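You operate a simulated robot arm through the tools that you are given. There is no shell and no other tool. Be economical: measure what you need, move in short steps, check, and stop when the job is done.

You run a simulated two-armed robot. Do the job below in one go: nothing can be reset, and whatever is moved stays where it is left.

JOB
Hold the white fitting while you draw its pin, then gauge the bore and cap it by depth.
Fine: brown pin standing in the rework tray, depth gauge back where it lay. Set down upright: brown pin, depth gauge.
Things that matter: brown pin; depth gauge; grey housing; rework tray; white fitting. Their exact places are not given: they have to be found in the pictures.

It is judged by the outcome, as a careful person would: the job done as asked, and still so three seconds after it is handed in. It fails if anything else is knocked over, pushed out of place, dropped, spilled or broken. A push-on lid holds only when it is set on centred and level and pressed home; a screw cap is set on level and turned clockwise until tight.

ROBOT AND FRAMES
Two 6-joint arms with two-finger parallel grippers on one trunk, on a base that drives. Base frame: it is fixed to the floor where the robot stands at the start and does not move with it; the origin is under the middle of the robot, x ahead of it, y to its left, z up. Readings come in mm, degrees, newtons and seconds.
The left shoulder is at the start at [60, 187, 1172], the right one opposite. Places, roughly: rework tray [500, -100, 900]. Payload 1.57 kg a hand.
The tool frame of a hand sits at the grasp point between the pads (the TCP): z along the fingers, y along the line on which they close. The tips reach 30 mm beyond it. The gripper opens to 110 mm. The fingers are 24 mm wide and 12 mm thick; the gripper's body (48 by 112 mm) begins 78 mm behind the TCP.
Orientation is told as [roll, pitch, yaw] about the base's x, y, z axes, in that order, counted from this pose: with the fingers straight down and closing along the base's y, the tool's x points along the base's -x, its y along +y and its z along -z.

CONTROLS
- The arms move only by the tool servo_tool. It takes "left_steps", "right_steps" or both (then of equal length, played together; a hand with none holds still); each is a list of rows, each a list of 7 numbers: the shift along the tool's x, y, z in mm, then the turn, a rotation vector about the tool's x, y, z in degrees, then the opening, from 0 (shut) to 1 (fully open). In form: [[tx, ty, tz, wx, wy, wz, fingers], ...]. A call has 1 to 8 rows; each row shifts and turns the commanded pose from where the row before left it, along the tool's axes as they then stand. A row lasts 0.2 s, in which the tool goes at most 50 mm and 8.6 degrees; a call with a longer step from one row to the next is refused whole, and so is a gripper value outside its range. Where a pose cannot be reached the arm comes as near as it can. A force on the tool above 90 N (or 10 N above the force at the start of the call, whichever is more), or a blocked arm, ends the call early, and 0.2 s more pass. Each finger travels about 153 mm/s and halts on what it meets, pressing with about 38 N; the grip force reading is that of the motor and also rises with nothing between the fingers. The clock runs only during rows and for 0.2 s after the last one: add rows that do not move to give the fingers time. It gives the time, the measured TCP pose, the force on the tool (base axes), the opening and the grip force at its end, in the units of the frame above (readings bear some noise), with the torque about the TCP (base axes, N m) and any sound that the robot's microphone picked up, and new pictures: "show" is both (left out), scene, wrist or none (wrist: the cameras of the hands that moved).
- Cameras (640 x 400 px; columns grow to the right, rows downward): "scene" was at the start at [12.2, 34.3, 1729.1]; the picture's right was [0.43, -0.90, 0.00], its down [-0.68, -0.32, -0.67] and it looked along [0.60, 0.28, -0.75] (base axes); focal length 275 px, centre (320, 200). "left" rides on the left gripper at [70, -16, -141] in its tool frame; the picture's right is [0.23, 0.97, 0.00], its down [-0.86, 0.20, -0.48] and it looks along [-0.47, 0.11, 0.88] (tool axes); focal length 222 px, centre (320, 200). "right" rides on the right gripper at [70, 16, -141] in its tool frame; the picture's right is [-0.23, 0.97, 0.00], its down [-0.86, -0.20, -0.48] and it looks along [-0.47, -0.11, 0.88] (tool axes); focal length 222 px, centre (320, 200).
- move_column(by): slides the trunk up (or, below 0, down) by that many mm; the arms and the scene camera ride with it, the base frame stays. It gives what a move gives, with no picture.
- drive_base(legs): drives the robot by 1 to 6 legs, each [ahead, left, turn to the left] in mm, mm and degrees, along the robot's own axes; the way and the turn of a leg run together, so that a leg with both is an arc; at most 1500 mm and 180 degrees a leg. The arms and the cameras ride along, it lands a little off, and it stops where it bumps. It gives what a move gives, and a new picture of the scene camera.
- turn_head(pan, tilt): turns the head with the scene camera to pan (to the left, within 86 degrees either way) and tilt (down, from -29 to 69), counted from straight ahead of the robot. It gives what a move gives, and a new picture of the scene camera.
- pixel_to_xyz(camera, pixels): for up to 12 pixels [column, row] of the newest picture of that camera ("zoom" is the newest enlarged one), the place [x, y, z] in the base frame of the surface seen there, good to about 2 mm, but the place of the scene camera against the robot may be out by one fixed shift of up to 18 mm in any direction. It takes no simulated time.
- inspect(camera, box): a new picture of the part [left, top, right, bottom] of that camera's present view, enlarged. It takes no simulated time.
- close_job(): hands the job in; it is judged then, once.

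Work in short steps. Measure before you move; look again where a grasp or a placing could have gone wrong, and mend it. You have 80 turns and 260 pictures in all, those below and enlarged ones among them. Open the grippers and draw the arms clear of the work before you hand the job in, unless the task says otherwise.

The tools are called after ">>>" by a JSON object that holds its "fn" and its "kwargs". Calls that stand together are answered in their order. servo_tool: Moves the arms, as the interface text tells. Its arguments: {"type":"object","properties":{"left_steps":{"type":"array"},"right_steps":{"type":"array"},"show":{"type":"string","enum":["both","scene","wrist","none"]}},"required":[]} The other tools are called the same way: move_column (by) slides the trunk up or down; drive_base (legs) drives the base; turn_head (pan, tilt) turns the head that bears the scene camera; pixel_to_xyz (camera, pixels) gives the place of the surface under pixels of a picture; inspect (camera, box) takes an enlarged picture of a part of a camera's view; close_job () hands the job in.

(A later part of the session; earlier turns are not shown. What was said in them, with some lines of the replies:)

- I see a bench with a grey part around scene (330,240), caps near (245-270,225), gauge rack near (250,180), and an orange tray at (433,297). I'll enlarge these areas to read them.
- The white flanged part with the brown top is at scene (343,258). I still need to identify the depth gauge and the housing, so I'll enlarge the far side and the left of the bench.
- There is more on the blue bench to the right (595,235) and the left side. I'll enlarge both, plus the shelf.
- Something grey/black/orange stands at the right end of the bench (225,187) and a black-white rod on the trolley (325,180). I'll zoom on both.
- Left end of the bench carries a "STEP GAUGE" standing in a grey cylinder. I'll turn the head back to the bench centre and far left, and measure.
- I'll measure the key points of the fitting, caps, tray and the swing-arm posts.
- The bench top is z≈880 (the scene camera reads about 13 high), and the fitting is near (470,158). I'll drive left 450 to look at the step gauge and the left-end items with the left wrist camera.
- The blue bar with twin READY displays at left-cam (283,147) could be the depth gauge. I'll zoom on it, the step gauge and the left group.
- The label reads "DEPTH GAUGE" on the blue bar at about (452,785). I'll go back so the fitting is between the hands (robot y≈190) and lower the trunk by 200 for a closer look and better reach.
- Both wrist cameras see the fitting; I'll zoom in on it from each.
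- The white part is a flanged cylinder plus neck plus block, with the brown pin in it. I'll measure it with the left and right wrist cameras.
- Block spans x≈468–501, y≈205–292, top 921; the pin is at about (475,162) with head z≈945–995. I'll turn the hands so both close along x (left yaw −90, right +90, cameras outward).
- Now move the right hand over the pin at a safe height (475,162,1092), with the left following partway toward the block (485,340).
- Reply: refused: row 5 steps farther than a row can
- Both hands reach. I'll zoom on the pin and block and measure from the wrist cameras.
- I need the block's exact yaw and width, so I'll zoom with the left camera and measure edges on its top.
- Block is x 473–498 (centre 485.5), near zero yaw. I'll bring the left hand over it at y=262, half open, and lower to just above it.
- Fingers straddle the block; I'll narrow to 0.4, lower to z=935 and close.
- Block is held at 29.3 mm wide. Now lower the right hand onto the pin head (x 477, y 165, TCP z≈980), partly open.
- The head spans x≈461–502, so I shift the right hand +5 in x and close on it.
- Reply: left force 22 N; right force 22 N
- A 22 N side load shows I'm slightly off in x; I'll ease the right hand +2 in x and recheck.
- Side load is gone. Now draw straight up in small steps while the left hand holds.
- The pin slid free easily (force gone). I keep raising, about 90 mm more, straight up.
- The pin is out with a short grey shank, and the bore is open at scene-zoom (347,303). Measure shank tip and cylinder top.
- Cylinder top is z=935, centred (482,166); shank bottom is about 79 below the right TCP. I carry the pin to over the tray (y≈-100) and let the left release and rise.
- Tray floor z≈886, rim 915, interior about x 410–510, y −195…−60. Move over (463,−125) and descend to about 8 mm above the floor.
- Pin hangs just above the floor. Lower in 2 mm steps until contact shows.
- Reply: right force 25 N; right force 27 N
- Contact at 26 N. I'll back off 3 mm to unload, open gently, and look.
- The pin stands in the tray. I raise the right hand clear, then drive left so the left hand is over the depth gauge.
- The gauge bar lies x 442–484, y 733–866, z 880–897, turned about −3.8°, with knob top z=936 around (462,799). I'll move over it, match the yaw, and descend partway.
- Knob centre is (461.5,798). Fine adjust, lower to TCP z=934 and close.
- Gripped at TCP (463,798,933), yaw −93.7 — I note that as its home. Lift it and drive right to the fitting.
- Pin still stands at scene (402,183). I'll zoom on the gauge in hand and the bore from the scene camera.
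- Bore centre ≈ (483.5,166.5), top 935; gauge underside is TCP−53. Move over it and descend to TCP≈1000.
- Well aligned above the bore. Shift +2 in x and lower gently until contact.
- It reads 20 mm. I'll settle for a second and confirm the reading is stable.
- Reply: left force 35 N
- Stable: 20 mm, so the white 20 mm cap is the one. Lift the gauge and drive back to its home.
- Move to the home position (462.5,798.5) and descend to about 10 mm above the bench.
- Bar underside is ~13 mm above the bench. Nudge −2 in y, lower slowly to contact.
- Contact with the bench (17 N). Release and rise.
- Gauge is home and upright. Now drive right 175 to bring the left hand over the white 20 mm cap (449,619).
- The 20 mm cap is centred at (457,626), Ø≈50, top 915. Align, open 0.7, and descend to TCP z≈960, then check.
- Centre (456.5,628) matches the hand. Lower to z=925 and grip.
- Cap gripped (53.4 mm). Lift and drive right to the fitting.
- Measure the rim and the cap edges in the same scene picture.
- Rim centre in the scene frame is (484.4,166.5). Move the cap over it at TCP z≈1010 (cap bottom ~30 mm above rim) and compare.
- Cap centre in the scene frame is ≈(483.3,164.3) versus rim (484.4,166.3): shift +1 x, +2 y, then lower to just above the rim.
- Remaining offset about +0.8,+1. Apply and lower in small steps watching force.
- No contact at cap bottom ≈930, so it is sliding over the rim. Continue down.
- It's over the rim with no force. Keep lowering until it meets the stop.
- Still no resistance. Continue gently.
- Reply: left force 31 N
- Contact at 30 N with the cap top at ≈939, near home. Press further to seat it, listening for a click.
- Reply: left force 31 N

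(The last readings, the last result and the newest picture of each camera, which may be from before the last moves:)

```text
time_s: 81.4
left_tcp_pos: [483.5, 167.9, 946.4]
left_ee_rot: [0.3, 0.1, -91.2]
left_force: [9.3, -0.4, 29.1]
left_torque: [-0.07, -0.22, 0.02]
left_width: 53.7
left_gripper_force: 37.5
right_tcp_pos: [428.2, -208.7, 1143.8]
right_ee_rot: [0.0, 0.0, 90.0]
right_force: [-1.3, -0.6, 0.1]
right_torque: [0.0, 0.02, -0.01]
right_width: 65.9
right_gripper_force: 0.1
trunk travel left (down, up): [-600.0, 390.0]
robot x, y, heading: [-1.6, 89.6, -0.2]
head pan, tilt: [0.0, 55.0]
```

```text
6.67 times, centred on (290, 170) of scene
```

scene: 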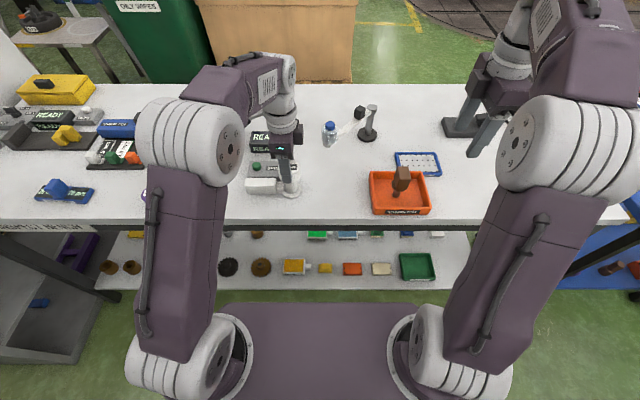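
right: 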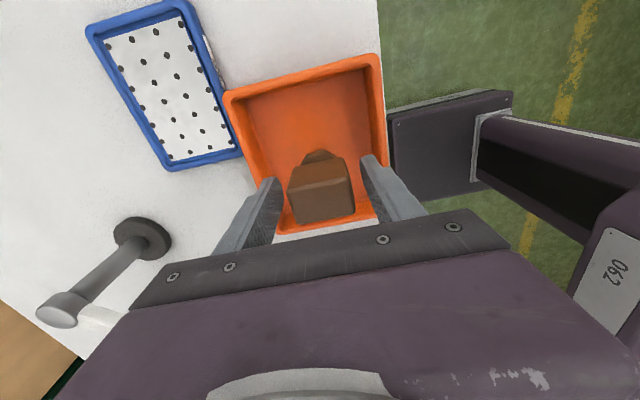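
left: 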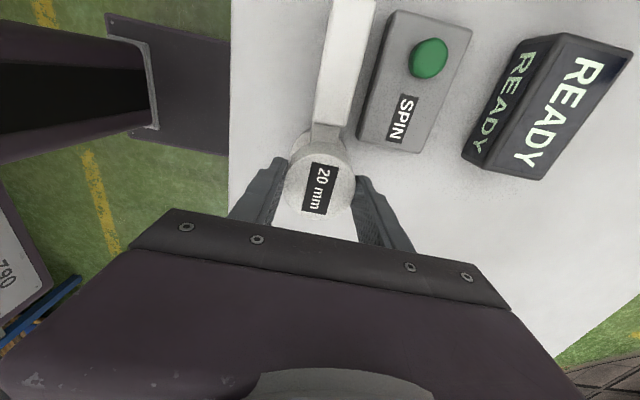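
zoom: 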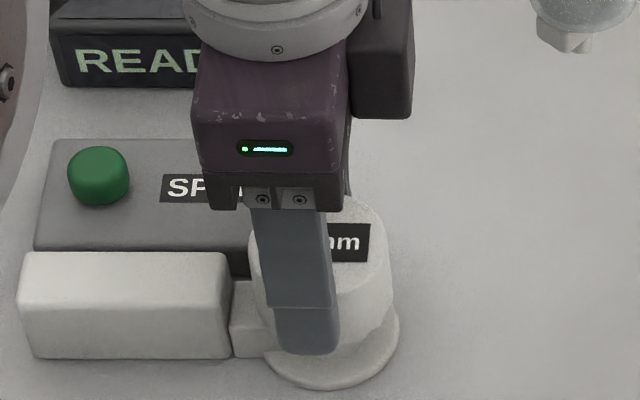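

The force stays at 30 N while the fingers slid down the cap, so I'll release, rise, and then press from above with closed fingers.

>>> {"fn": "servo_tool", "kwargs": {"left_steps": [[0, 0, 0, 0, 0, 0, 0.55], [0, 0, 0, 0, 0, 0, 0.65], [0, 0, 0, 0, 0, 0, 0.65], [0, 0, -30, 0, 0, 0, 0.65], [0, 0, -40, 0, 0, 0, 0.65], [0, 0, -20, 0, 0, 0, 0], [0, 0, 0, 0, 0, 0, 0], [0, 0, 0, 0, 0, 0, 0]], "show": "wrist"}}

>>> {"fn": "inspect", "kwargs": {"camera": "left", "box": [260, 80, 380, 200]}}

>>> {"fn": "inspect", "kwargs": {"camera": "scene", "box": [255, 140, 325, 200]}}

```text
time_s: 83.2
left_tcp_pos: [484.8, 170.2, 1033.7]
left_ee_rot: [0.1, 0.0, -91.2]
left_force: [0.0, -0.5, -0.7]
left_torque: [0.01, -0.02, -0.01]
left_width: 0.1
left_gripper_force: 21.4
right_tcp_pos: [430.5, -209.2, 1142.1]
right_ee_rot: [0.0, 0.0, 90.0]
right_force: [0.2, 0.8, -0.1]
right_torque: [0.0, 0.03, -0.03]
right_width: 66.3
right_gripper_force: 0.1
trunk travel left (down, up): [-600.0, 390.0]
robot x, y, heading: [6.8, 85.8, 0.2]
head pan, tilt: [0.0, 55.0]
```

left: 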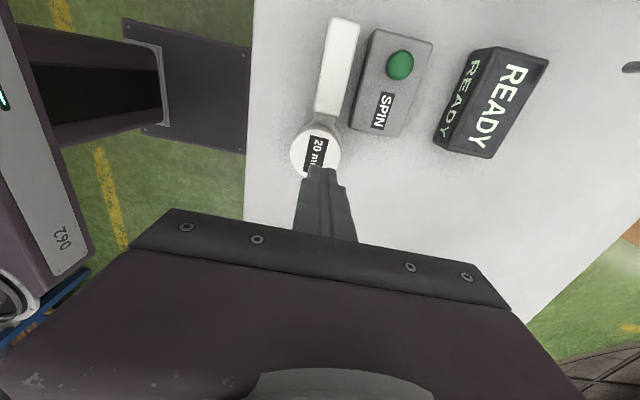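

```text
3.33 times, centred on (320, 140) of left
```

zoom: 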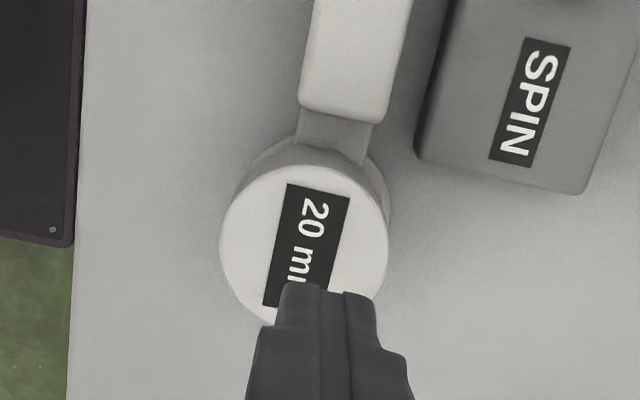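

```text
6.67 times, centred on (290, 170) of scene
```

zoom: 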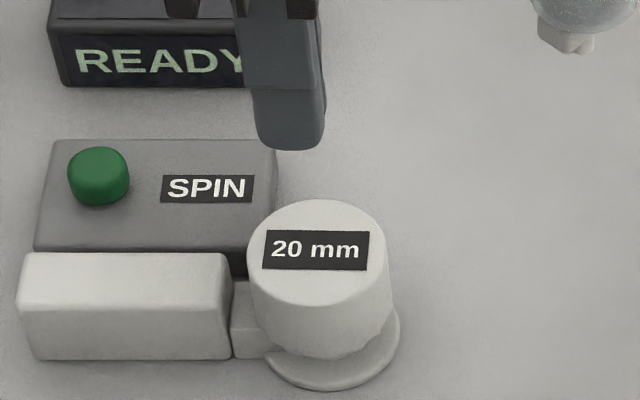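

>>> {"fn": "pixel_to_xyz", "kwargs": {"camera": "zoom", "pixels": [[255, 250], [380, 255], [318, 205], [318, 302], [270, 220], [365, 220], [318, 283], [290, 225]]}}

>>> {"fn": "pixel_to_xyz", "kwargs": {"camera": "left", "pixels": [[293, 150], [338, 152], [318, 134], [302, 165], [330, 165], [300, 140], [322, 152]]}}

```text
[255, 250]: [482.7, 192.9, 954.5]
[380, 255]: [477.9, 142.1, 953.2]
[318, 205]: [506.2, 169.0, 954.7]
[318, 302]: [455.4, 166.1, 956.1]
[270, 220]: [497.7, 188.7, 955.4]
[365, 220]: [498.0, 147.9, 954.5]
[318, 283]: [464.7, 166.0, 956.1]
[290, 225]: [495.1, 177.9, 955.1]
```

```text
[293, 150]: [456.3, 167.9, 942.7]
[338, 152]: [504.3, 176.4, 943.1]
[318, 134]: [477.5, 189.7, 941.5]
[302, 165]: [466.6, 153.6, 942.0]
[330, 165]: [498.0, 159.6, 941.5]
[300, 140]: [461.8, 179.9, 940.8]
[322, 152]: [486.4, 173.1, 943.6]
```

Cap top is level at z≈942, centre ≈(481,166). Centre the closed fingers over it and come down to just above.

>>> {"fn": "servo_tool", "kwargs": {"left_steps": [[-4, -4, 0, 0, 0, 0, 0], [0, 0, 30, 0, 0, 0, 0], [0, 0, 20, 0, 0, 0, 0], [0, 0, 0, 0, 0, 0, 0]], "show": "wrist"}}

>>> {"fn": "inspect", "kwargs": {"camera": "scene", "box": [255, 140, 325, 200]}}

```text
time_s: 84.2
left_tcp_pos: [480.9, 165.4, 983.8]
left_ee_rot: [0.0, 0.0, -91.2]
left_force: [-0.3, 0.1, -0.1]
left_torque: [0.01, -0.02, 0.0]
left_width: 0.0
left_gripper_force: 21.2
right_tcp_pos: [430.4, -209.0, 1143.3]
right_ee_rot: [0.0, 0.0, 90.0]
right_force: [0.0, 0.5, 0.2]
right_torque: [-0.02, 0.0, -0.04]
right_width: 66.3
right_gripper_force: 0.1
trunk travel left (down, up): [-600.0, 390.0]
robot x, y, heading: [0.5, 81.7, -0.1]
head pan, tilt: [0.0, 55.0]
```

left: 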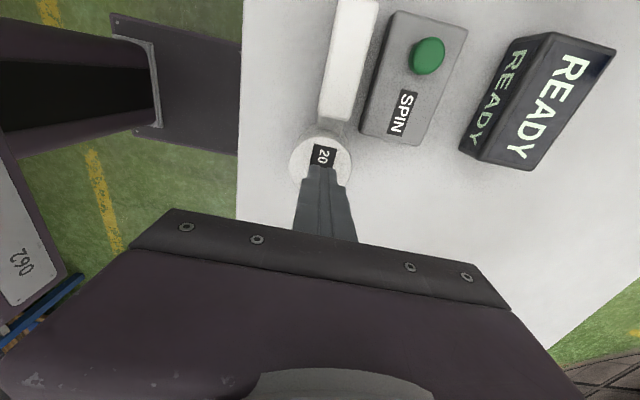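

```text
6.67 times, centred on (290, 170) of scene
```

zoom: 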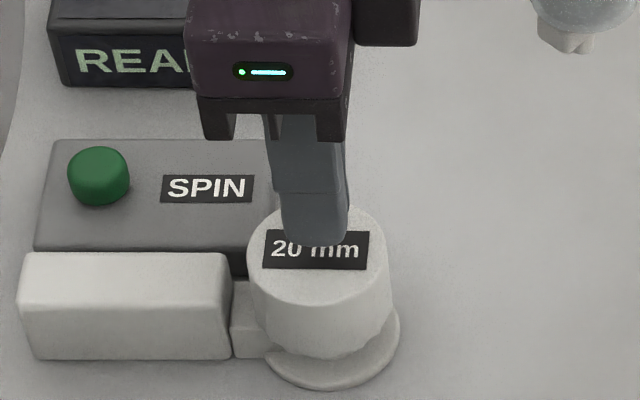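

Tips are about 12 mm above the cap centre. Press down.

>>> {"fn": "servo_tool", "kwargs": {"left_steps": [[0, 0, 6, 0, 0, 0, 0], [0, 0, 4, 0, 0, 0, 0], [0, 0, 2, 0, 0, 0, 0], [0, 0, 1.5, 0, 0, 0, 0], [0, 0, 0, 0, 0, 0, 0]], "show": "none"}}

>>> {"fn": "servo_tool", "kwargs": {"left_steps": [[0, 0, 1.5, 0, 0, 0, 0], [0, 0, 1.5, 0, 0, 0, 0], [0, 0, 0, 0, 0, 0, 0]], "show": "none"}}

```text
time_s: 85.4
left_tcp_pos: [481.3, 164.9, 970.5]
left_ee_rot: [0.0, 0.0, -91.1]
left_force: [0.0, -0.9, 4.2]
left_torque: [0.01, 0.02, 0.02]
left_width: 0.0
left_gripper_force: 21.6
right_tcp_pos: [429.9, -208.9, 1143.3]
right_ee_rot: [0.0, 0.0, 90.0]
right_force: [-0.3, 0.1, 0.6]
right_torque: [-0.01, 0.0, 0.01]
right_width: 65.9
right_gripper_force: 0.0
trunk travel left (down, up): [-600.0, 390.0]
robot x, y, heading: [-0.9, 83.2, -0.1]
head pan, tilt: [0.0, 55.0]
```

```text
time_s: 86.2
left_tcp_pos: [482.0, 165.0, 970.2]
left_ee_rot: [0.3, 0.0, -91.3]
left_force: [5.0, 4.1, 29.6]
left_torque: [0.12, -0.14, 0.01]
left_width: 0.0
left_gripper_force: 20.9
right_tcp_pos: [428.4, -209.3, 1144.0]
right_ee_rot: [-0.1, 0.0, 90.1]
right_force: [-0.3, 0.4, 0.7]
right_torque: [-0.01, 0.0, 0.05]
right_width: 66.1
right_gripper_force: 0.1
trunk travel left (down, up): [-600.0, 390.0]
robot x, y, heading: [2.0, 86.6, 0.1]
head pan, tilt: [0.0, 55.0]
```

>>> {"fn": "servo_tool", "kwargs": {"left_steps": [[0, 0, 1.5, 0, 0, 0, 0], [0, 0, 1.5, 0, 0, 0, 0], [0, 0, 1, 0, 0, 0, 0], [0, 0, 0, 0, 0, 0, 0]], "show": "none"}}

>>> {"fn": "inspect", "kwargs": {"camera": "scene", "box": [255, 140, 325, 200]}}

```text
time_s: 87.2
left_tcp_pos: [479.7, 164.2, 969.0]
left_ee_rot: [0.8, -0.1, -91.2]
left_force: [8.2, 5.6, 59.8]
left_torque: [0.24, -0.12, -0.08]
left_width: 0.1
left_gripper_force: 21.5
right_tcp_pos: [425.9, -208.9, 1144.2]
right_ee_rot: [-0.3, 0.0, 90.0]
right_force: [-0.3, 0.6, -0.1]
right_torque: [0.03, 0.0, 0.0]
right_width: 66.1
right_gripper_force: 0.0
trunk travel left (down, up): [-600.0, 390.0]
robot x, y, heading: [0.1, 83.3, -0.1]
head pan, tilt: [0.0, 55.0]
```

```text
6.67 times, centred on (290, 170) of scene
```

zoom: 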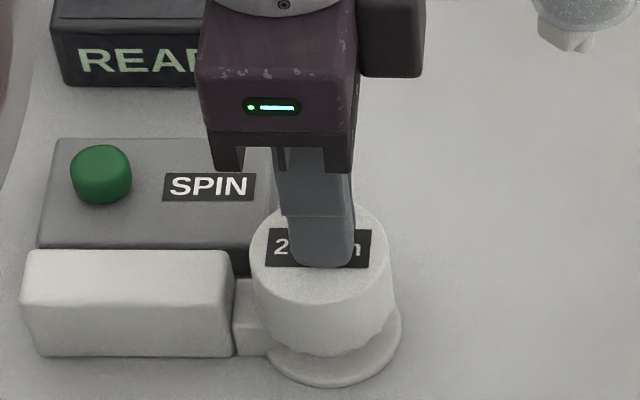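

Firm at 60 N without moving. One more push to about 80 N, then back off.

>>> {"fn": "servo_tool", "kwargs": {"left_steps": [[0, 0, 1.2, 0, 0, 0, 0], [0, 0, 1, 0, 0, 0, 0], [0, 0, 0, 0, 0, 0, 0]], "show": "none"}}

>>> {"fn": "servo_tool", "kwargs": {"left_steps": [[0, 0, -10, 0, 0, 0, 0], [0, 0, -30, 0, 0, 0, 0], [0, 0, -40, 0, 0, 0, 0.3], [0, 0, -40, 0, 0, 0, 0.3], [0, 0, -10, 0, 0, 0, 0.5], [0, 0, 0, 0, 0, 0, 0.5]], "show": "wrist"}}

>>> {"fn": "inspect", "kwargs": {"camera": "scene", "box": [255, 140, 325, 200]}}

>>> {"fn": "pixel_to_xyz", "kwargs": {"camera": "zoom", "pixels": [[255, 250], [380, 255], [318, 208], [318, 300], [270, 222], [365, 222], [318, 283], [150, 270], [215, 280], [30, 280]]}}

```text
time_s: 88.0
left_tcp_pos: [479.0, 163.8, 970.0]
left_ee_rot: [1.2, -0.2, -91.2]
left_force: [7.1, 6.9, 72.8]
left_torque: [0.39, -0.15, -0.04]
left_width: 0.0
left_gripper_force: 21.2
right_tcp_pos: [423.7, -209.1, 1145.3]
right_ee_rot: [-0.3, 0.1, 90.0]
right_force: [0.6, 0.8, 0.1]
right_torque: [0.0, 0.02, 0.02]
right_width: 66.1
right_gripper_force: 0.1
trunk travel left (down, up): [-600.0, 390.0]
robot x, y, heading: [2.3, 86.2, -0.1]
head pan, tilt: [0.0, 55.0]
```

```text
time_s: 89.4
left_tcp_pos: [482.4, 164.4, 1090.7]
left_ee_rot: [0.0, 0.0, -91.2]
left_force: [0.5, 1.1, -0.3]
left_torque: [0.0, 0.02, -0.02]
left_width: 55.2
left_gripper_force: 0.0
right_tcp_pos: [430.9, -208.9, 1143.5]
right_ee_rot: [0.0, 0.1, 90.0]
right_force: [1.1, 1.0, 0.0]
right_torque: [0.03, -0.03, 0.0]
right_width: 65.9
right_gripper_force: 0.1
trunk travel left (down, up): [-600.0, 390.0]
robot x, y, heading: [-1.0, 86.9, 0.1]
head pan, tilt: [0.0, 55.0]
```

left: 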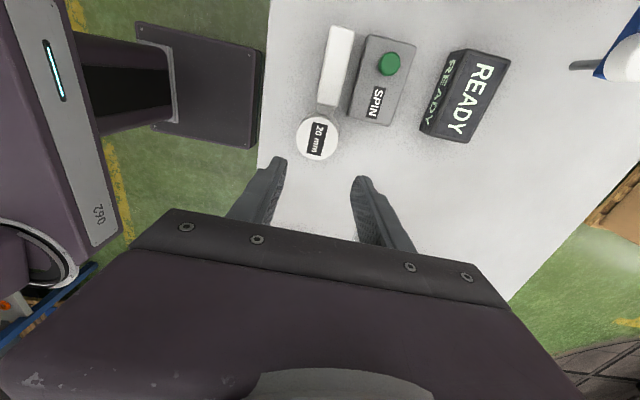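

```text
6.67 times, centred on (290, 170) of scene
```

zoom: 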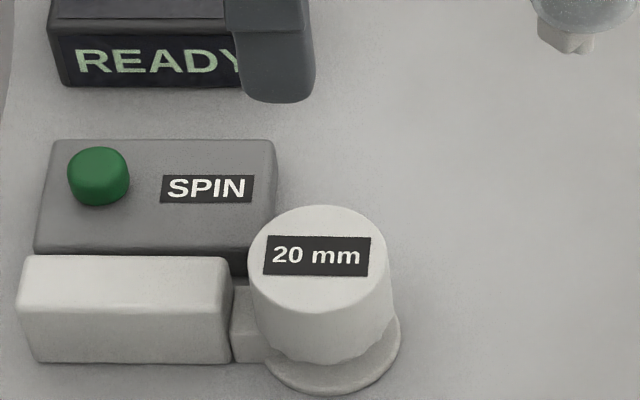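

```text
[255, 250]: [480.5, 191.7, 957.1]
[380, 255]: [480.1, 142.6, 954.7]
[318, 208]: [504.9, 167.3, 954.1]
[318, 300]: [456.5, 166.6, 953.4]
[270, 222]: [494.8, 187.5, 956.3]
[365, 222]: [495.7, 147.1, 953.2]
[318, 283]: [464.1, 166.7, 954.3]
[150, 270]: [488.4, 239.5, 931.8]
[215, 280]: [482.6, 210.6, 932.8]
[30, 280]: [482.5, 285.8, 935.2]
```

I'll check levelness with the left wrist camera, plus the final pin and gauge states.

>>> {"fn": "inspect", "kwargs": {"camera": "left", "box": [285, 90, 355, 170]}}

>>> {"fn": "pixel_to_xyz", "kwargs": {"camera": "left", "pixels": [[318, 121], [318, 123], [317, 154], [316, 156], [301, 138], [335, 138], [306, 128], [330, 128], [306, 150], [330, 148]]}}

>>> {"fn": "inspect", "kwargs": {"camera": "scene", "box": [360, 150, 450, 220]}}

```text
5.00 times, centred on (320, 130) of left
```

zoom: 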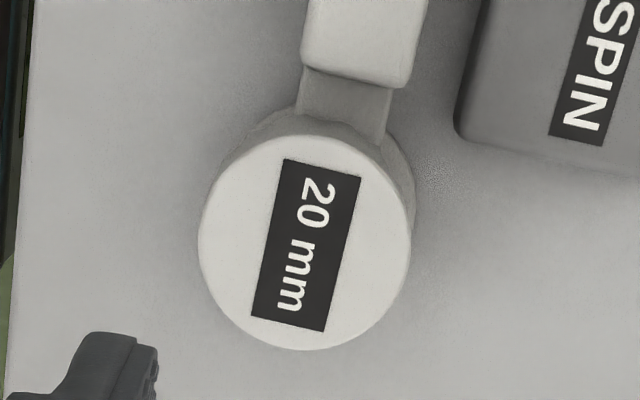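

```text
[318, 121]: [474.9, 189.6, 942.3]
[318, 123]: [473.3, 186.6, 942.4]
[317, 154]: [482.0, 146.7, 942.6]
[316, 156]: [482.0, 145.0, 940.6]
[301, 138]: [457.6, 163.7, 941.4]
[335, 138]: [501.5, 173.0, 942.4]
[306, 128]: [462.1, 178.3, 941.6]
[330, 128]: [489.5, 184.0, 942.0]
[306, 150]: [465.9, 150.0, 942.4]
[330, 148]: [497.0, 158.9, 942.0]
```

```text
5.71 times, centred on (405, 185) of scene
```

zoom: 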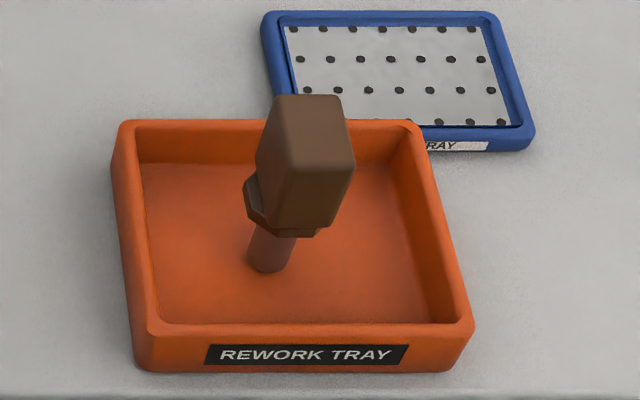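

All stands well. With no click heard, I'll verify the cap holds: grip it lightly at its top and raise 4 mm to see whether the fitting comes along.

>>> {"fn": "servo_tool", "kwargs": {"left_steps": [[2.5, -2, 0, 0, 0, 0, 0.65], [0, 0, 45, 0, 0, 0, 0.65], [0, 0, 45, 0, 0, 0, 0.65], [0, 0, 45, 0, 0, 0, 0.65], [0, 0, 0, 0, 0, 0, 0.6], [0, 0, 0, 0, 0, 0, 0], [0, 0, 0, 0, 0, 0, 0]], "show": "none"}}

>>> {"fn": "servo_tool", "kwargs": {"left_steps": [[0, 0, -2, 0, 0, 0, 0], [0, 0, -2, 0, 0, 0, 0], [0, 0, 0, 0, 0, 0, 0]], "show": "wrist"}}

>>> {"fn": "inspect", "kwargs": {"camera": "scene", "box": [255, 140, 325, 200]}}

```text
time_s: 91.0
left_tcp_pos: [478.8, 166.5, 956.2]
left_ee_rot: [0.0, 0.1, -91.2]
left_force: [-0.2, -0.2, 0.2]
left_torque: [0.0, 0.02, -0.03]
left_width: 53.7
left_gripper_force: 38.8
right_tcp_pos: [430.5, -208.6, 1142.7]
right_ee_rot: [0.0, -0.1, 90.0]
right_force: [-0.4, -0.4, 1.3]
right_torque: [-0.04, -0.01, -0.02]
right_width: 66.0
right_gripper_force: 0.0
trunk travel left (down, up): [-600.0, 390.0]
robot x, y, heading: [-2.8, 81.8, -0.1]
head pan, tilt: [0.0, 55.0]
```

```text
time_s: 91.8
left_tcp_pos: [477.7, 168.0, 960.2]
left_ee_rot: [0.1, 0.0, -91.3]
left_force: [-0.4, 0.2, -0.5]
left_torque: [0.0, 0.0, -0.02]
left_width: 53.8
left_gripper_force: 38.3
right_tcp_pos: [429.4, -208.4, 1142.5]
right_ee_rot: [0.0, 0.0, 90.0]
right_force: [-0.1, 0.4, 0.4]
right_torque: [0.0, 0.0, 0.01]
right_width: 66.0
right_gripper_force: 0.0
trunk travel left (down, up): [-600.0, 390.0]
robot x, y, heading: [0.2, 86.5, 0.0]
head pan, tilt: [0.0, 55.0]
```

left: 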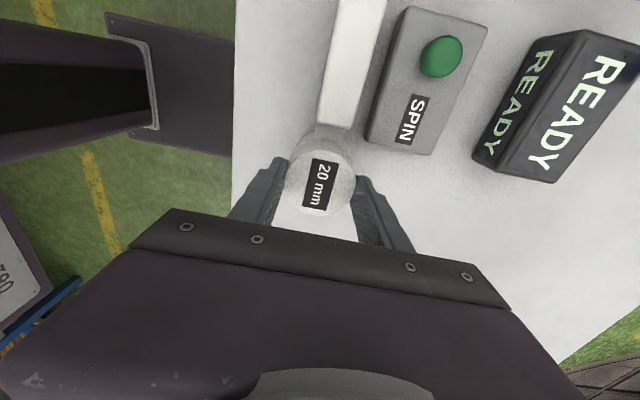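

```text
6.67 times, centred on (290, 170) of scene
```

zoom: 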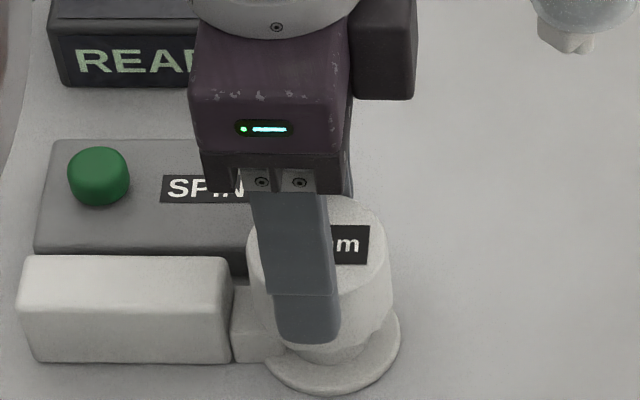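

The cap lifted alone: it isn't latched. I'll lift it right off and look at its underside to understand the fit (push-on or screw, inner diameter).

>>> {"fn": "servo_tool", "kwargs": {"left_steps": [[0, 0, -15, 0, 0, 0, 0], [0, 0, -25, 0, 0, 0, 0], [0, 0, -45, 0, 0, 0, 0], [0, 0, -45, 0, 0, 0, 0], [0, 0, -45, 0, 0, 0, 0], [0, 0, -45, 0, 0, 0, 0], [0, 0, 0, 0, 0, 0, 0]], "show": "both"}}

>>> {"fn": "inspect", "kwargs": {"camera": "scene", "box": [255, 150, 325, 200]}}

>>> {"fn": "inspect", "kwargs": {"camera": "left", "box": [280, 70, 370, 170]}}

```text
time_s: 93.4
left_tcp_pos: [469.7, 169.9, 1162.9]
left_ee_rot: [0.0, 0.0, -91.2]
left_force: [-0.5, 0.7, -1.2]
left_torque: [0.0, -0.01, 0.02]
left_width: 53.4
left_gripper_force: 38.3
left hand out of reach, approached as far as the arm can: row 6
right_tcp_pos: [430.4, -209.2, 1142.0]
right_ee_rot: [0.0, -0.1, 90.0]
right_force: [0.6, 0.2, 0.2]
right_torque: [-0.02, 0.02, -0.01]
right_width: 66.2
right_gripper_force: 0.1
trunk travel left (down, up): [-600.0, 390.0]
robot x, y, heading: [-0.9, 82.5, -0.3]
head pan, tilt: [0.0, 55.0]
```

scene: 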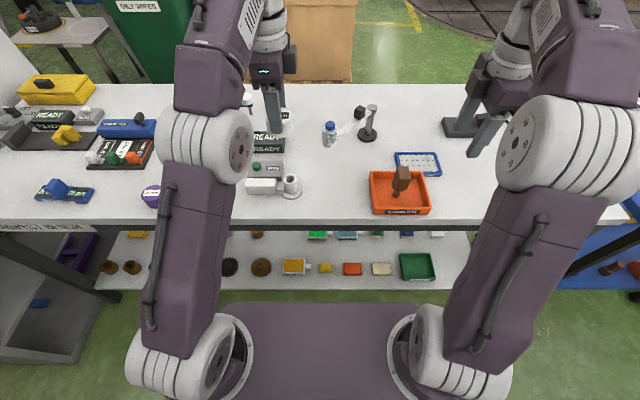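
left: 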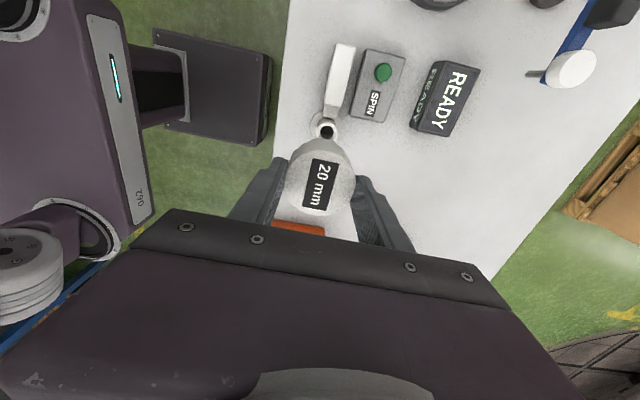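

```text
8.00 times, centred on (290, 175) of scene
```

zoom: 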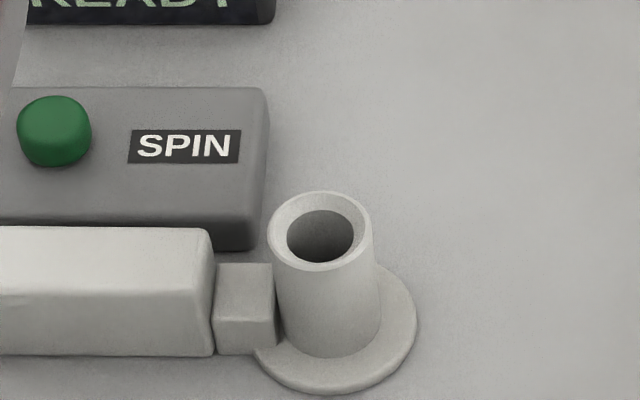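

```text
4.00 times, centred on (325, 120) of left
5 turns are left
```

zoom: 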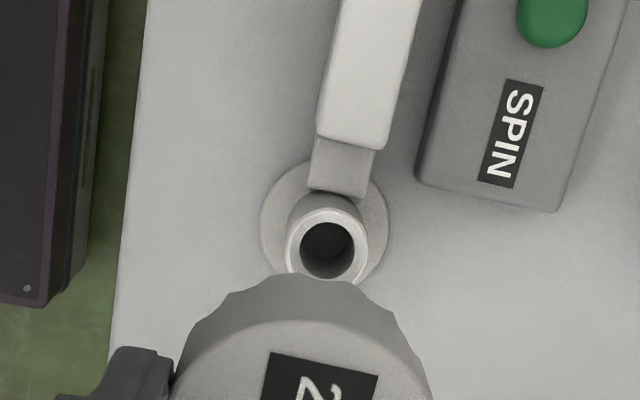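

Only a few turns remain, so I'll reseat the cap carefully. First descend 155 mm back above the rim and read the pose.

>>> {"fn": "servo_tool", "kwargs": {"left_steps": [[0, 0, 40, 0, 0, 0, 0], [0, 0, 40, 0, 0, 0, 0], [0, 0, 40, 0, 0, 0, 0], [0, 0, 35, 0, 0, 0, 0], [0, 0, 0, 0, 0, 0, 0], [0, 0, 0, 0, 0, 0, 0]], "show": "both"}}

```text
time_s: 94.8
left_tcp_pos: [471.4, 171.2, 1010.0]
left_ee_rot: [0.0, 0.0, -91.2]
left_force: [-0.2, 0.0, -0.3]
left_torque: [-0.03, -0.02, -0.03]
left_width: 53.6
left_gripper_force: 37.6
right_tcp_pos: [430.5, -208.2, 1142.1]
right_ee_rot: [0.0, 0.0, 90.0]
right_force: [-0.2, 0.4, -0.1]
right_torque: [0.01, 0.02, -0.02]
right_width: 66.2
right_gripper_force: 0.0
trunk travel left (down, up): [-600.0, 390.0]
robot x, y, heading: [0.4, 86.2, 0.2]
head pan, tilt: [0.0, 55.0]
4 turns are left
```

scene: 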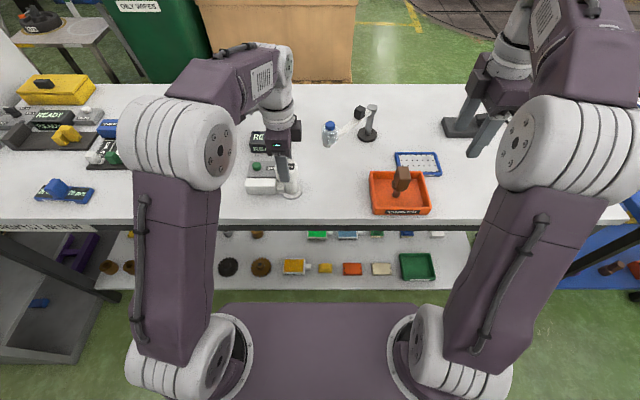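
left: 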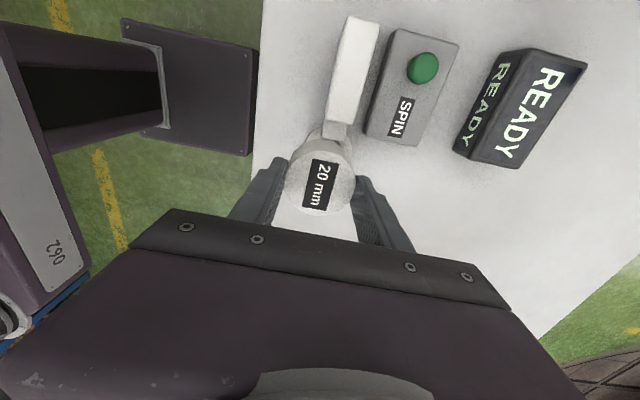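

The hand kept the drifted pose (471,171). Correct by +8 x, −3.8 y to the known seated position (478.5,167) and lower the cap to its seat, pressing lightly.

>>> {"fn": "servo_tool", "kwargs": {"left_steps": [[-3.6, 8.1, 0, 0, 0, 0, 0], [0, 0, 20, 0, 0, 0, 0], [0, 0, 12, 0, 0, 0, 0], [0, 0, 10, 0, 0, 0, 0], [0, 0, 6, 0, 0, 0, 0], [0, 0, 4, 0, 0, 0, 0], [0, 0, 3, 0, 0, 0, 0], [0, 0, 2, 0, 0, 0, 0]], "show": "both"}}

```text
time_s: 96.6
left_tcp_pos: [477.8, 166.7, 954.9]
left_ee_rot: [0.2, -0.1, -91.2]
left_force: [1.6, 1.0, 16.4]
left_torque: [0.04, 0.03, -0.01]
left_width: 53.7
left_gripper_force: 38.0
right_tcp_pos: [428.6, -208.8, 1143.0]
right_ee_rot: [-0.1, 0.1, 90.0]
right_force: [-0.5, -0.2, -0.3]
right_torque: [-0.01, 0.01, 0.06]
right_width: 66.2
right_gripper_force: 0.1
trunk travel left (down, up): [-600.0, 390.0]
robot x, y, heading: [-3.2, 84.5, 0.2]
head pan, tilt: [0.0, 55.0]
3 turns are left
```

scene: 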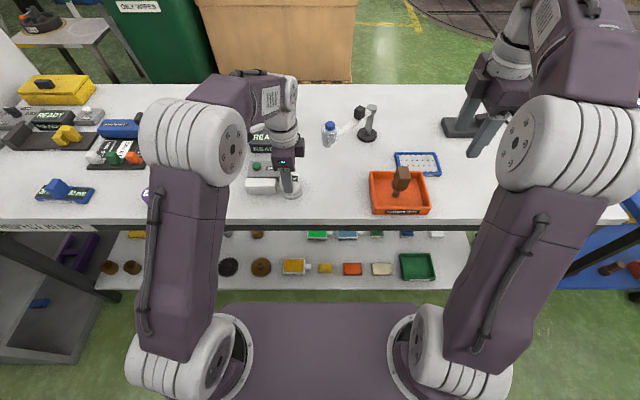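
left: 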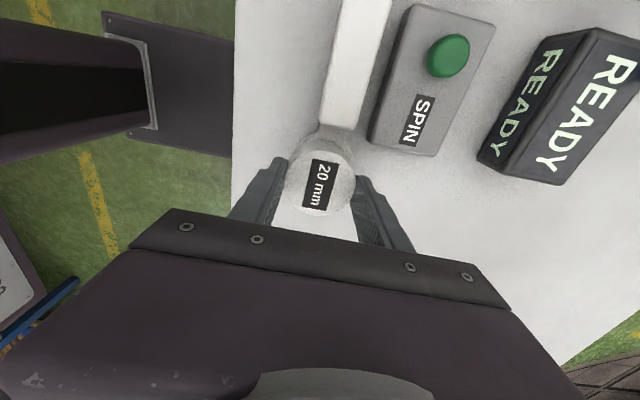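

Seated again with almost no side load. Now open, rise, close the fingers and press straight down on the cap's centre to about 70–75 N.

>>> {"fn": "servo_tool", "kwargs": {"left_steps": [[0, 0, 0, 0, 0, 0, 0.65], [0, 0, -48, 0, 0, 0, 0.65], [0, 0, 0, 0, 0, 0, 0], [0, 0, 0, 0, 0, 0, 0], [0, 0, 24, 0, 0, 0, 0], [0, 0, 7, 0, 0, 0, 0], [0, 0, 5, 0, 0, 0, 0], [0, 0, 5, 0, 0, 0, 0]], "show": "scene"}}

```text
time_s: 98.4
left_tcp_pos: [476.5, 166.6, 969.8]
left_ee_rot: [1.6, -0.2, -91.3]
left_force: [9.4, 6.8, 83.0]
left_torque: [0.29, -0.18, -0.06]
left_width: 0.0
left_gripper_force: 20.8
right_tcp_pos: [424.3, -209.7, 1147.6]
right_ee_rot: [-0.4, 0.0, 90.0]
right_force: [-0.2, -0.2, 0.2]
right_torque: [0.02, 0.0, 0.01]
right_width: 66.0
right_gripper_force: 0.0
trunk travel left (down, up): [-600.0, 390.0]
robot x, y, heading: [0.2, 84.2, 0.0]
head pan, tilt: [0.0, 55.0]
2 turns are left
```

scene: 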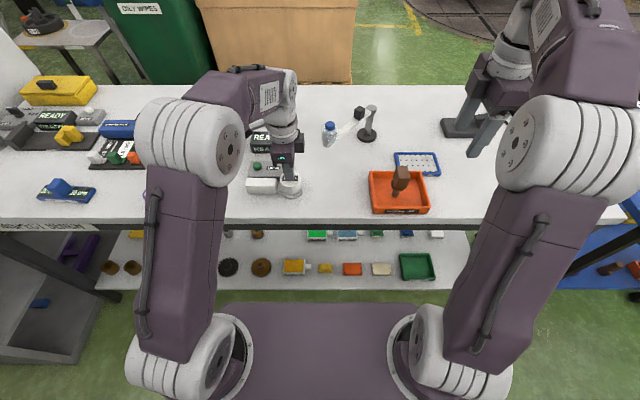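

Pressed to 83 N. Now retract straight up and open both grippers.

>>> {"fn": "servo_tool", "kwargs": {"left_steps": [[0, 0, -10, 0, 0, 0, 0], [0, 0, -30, 0, 0, 0, 0], [0, 0, -40, 0, 0, 0, 0.3], [0, 0, -40, 0, 0, 0, 0.6], [20, -40, 0, 0, 0, 0, 1], [20, -40, 0, 0, 0, 0, 1], [0, 0, 0, 0, 0, 0, 1]], "right_steps": [[0, 0, 0, 0, 0, 0, 1], [0, 0, 0, 0, 0, 0, 1], [0, 0, 0, 0, 0, 0, 1], [0, 0, 0, 0, 0, 0, 1], [0, 0, 0, 0, 0, 0, 1], [0, 0, 0, 0, 0, 0, 1], [0, 0, 0, 0, 0, 0, 1]], "show": "scene"}}

```text
time_s: 100.0
left_tcp_pos: [398.8, 207.3, 1078.2]
left_ee_rot: [-0.1, 0.0, -91.2]
left_force: [0.2, -0.3, 0.4]
left_torque: [0.03, -0.01, 0.01]
left_width: 109.9
left_gripper_force: 0.0
right_tcp_pos: [432.5, -208.6, 1141.9]
right_ee_rot: [0.1, 0.0, 90.1]
right_force: [-0.5, 0.8, 0.1]
right_torque: [0.0, 0.04, 0.02]
right_width: 110.1
right_gripper_force: 0.1
trunk travel left (down, up): [-600.0, 390.0]
robot x, y, heading: [0.2, 82.8, -0.2]
head pan, tilt: [0.0, 55.0]
1 turns are left
```

scene: 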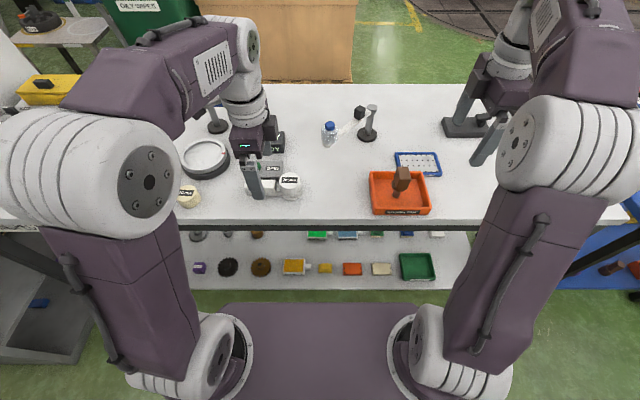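

The cap sits on the fitting, the pin stands in the tray, the gauge is back home, and both hands are open and clear. Handing in.

>>> {"fn": "close_job", "kwargs": {}}

```text
The job is handed in.
```

I handed the job in with the bore capped, but I couldn't confirm that the cap is locked on.

- **Pin:** I drew the brown pin with the white fitting held. It is standing in the rework tray.
- **Depth gauge:** It read 20 mm, steady. It is back upright where it lay, to within about 2 mm.
- **Cap:** The white 20 mm cap is on the bore. After the first press of about 73 N it was level and roughly centred, but it lifted off freely when I tested it. I set it on again and pressed to about 83 N. I had no turns left to repeat the lift test, and I heard no click either time.
- **Fitting:** It moved about 2–3 mm towards the robot during the first pressing.
- **Grey housing:** I never saw a part clearly marked as this. I took it to be the flanged cylinder of the fitting.
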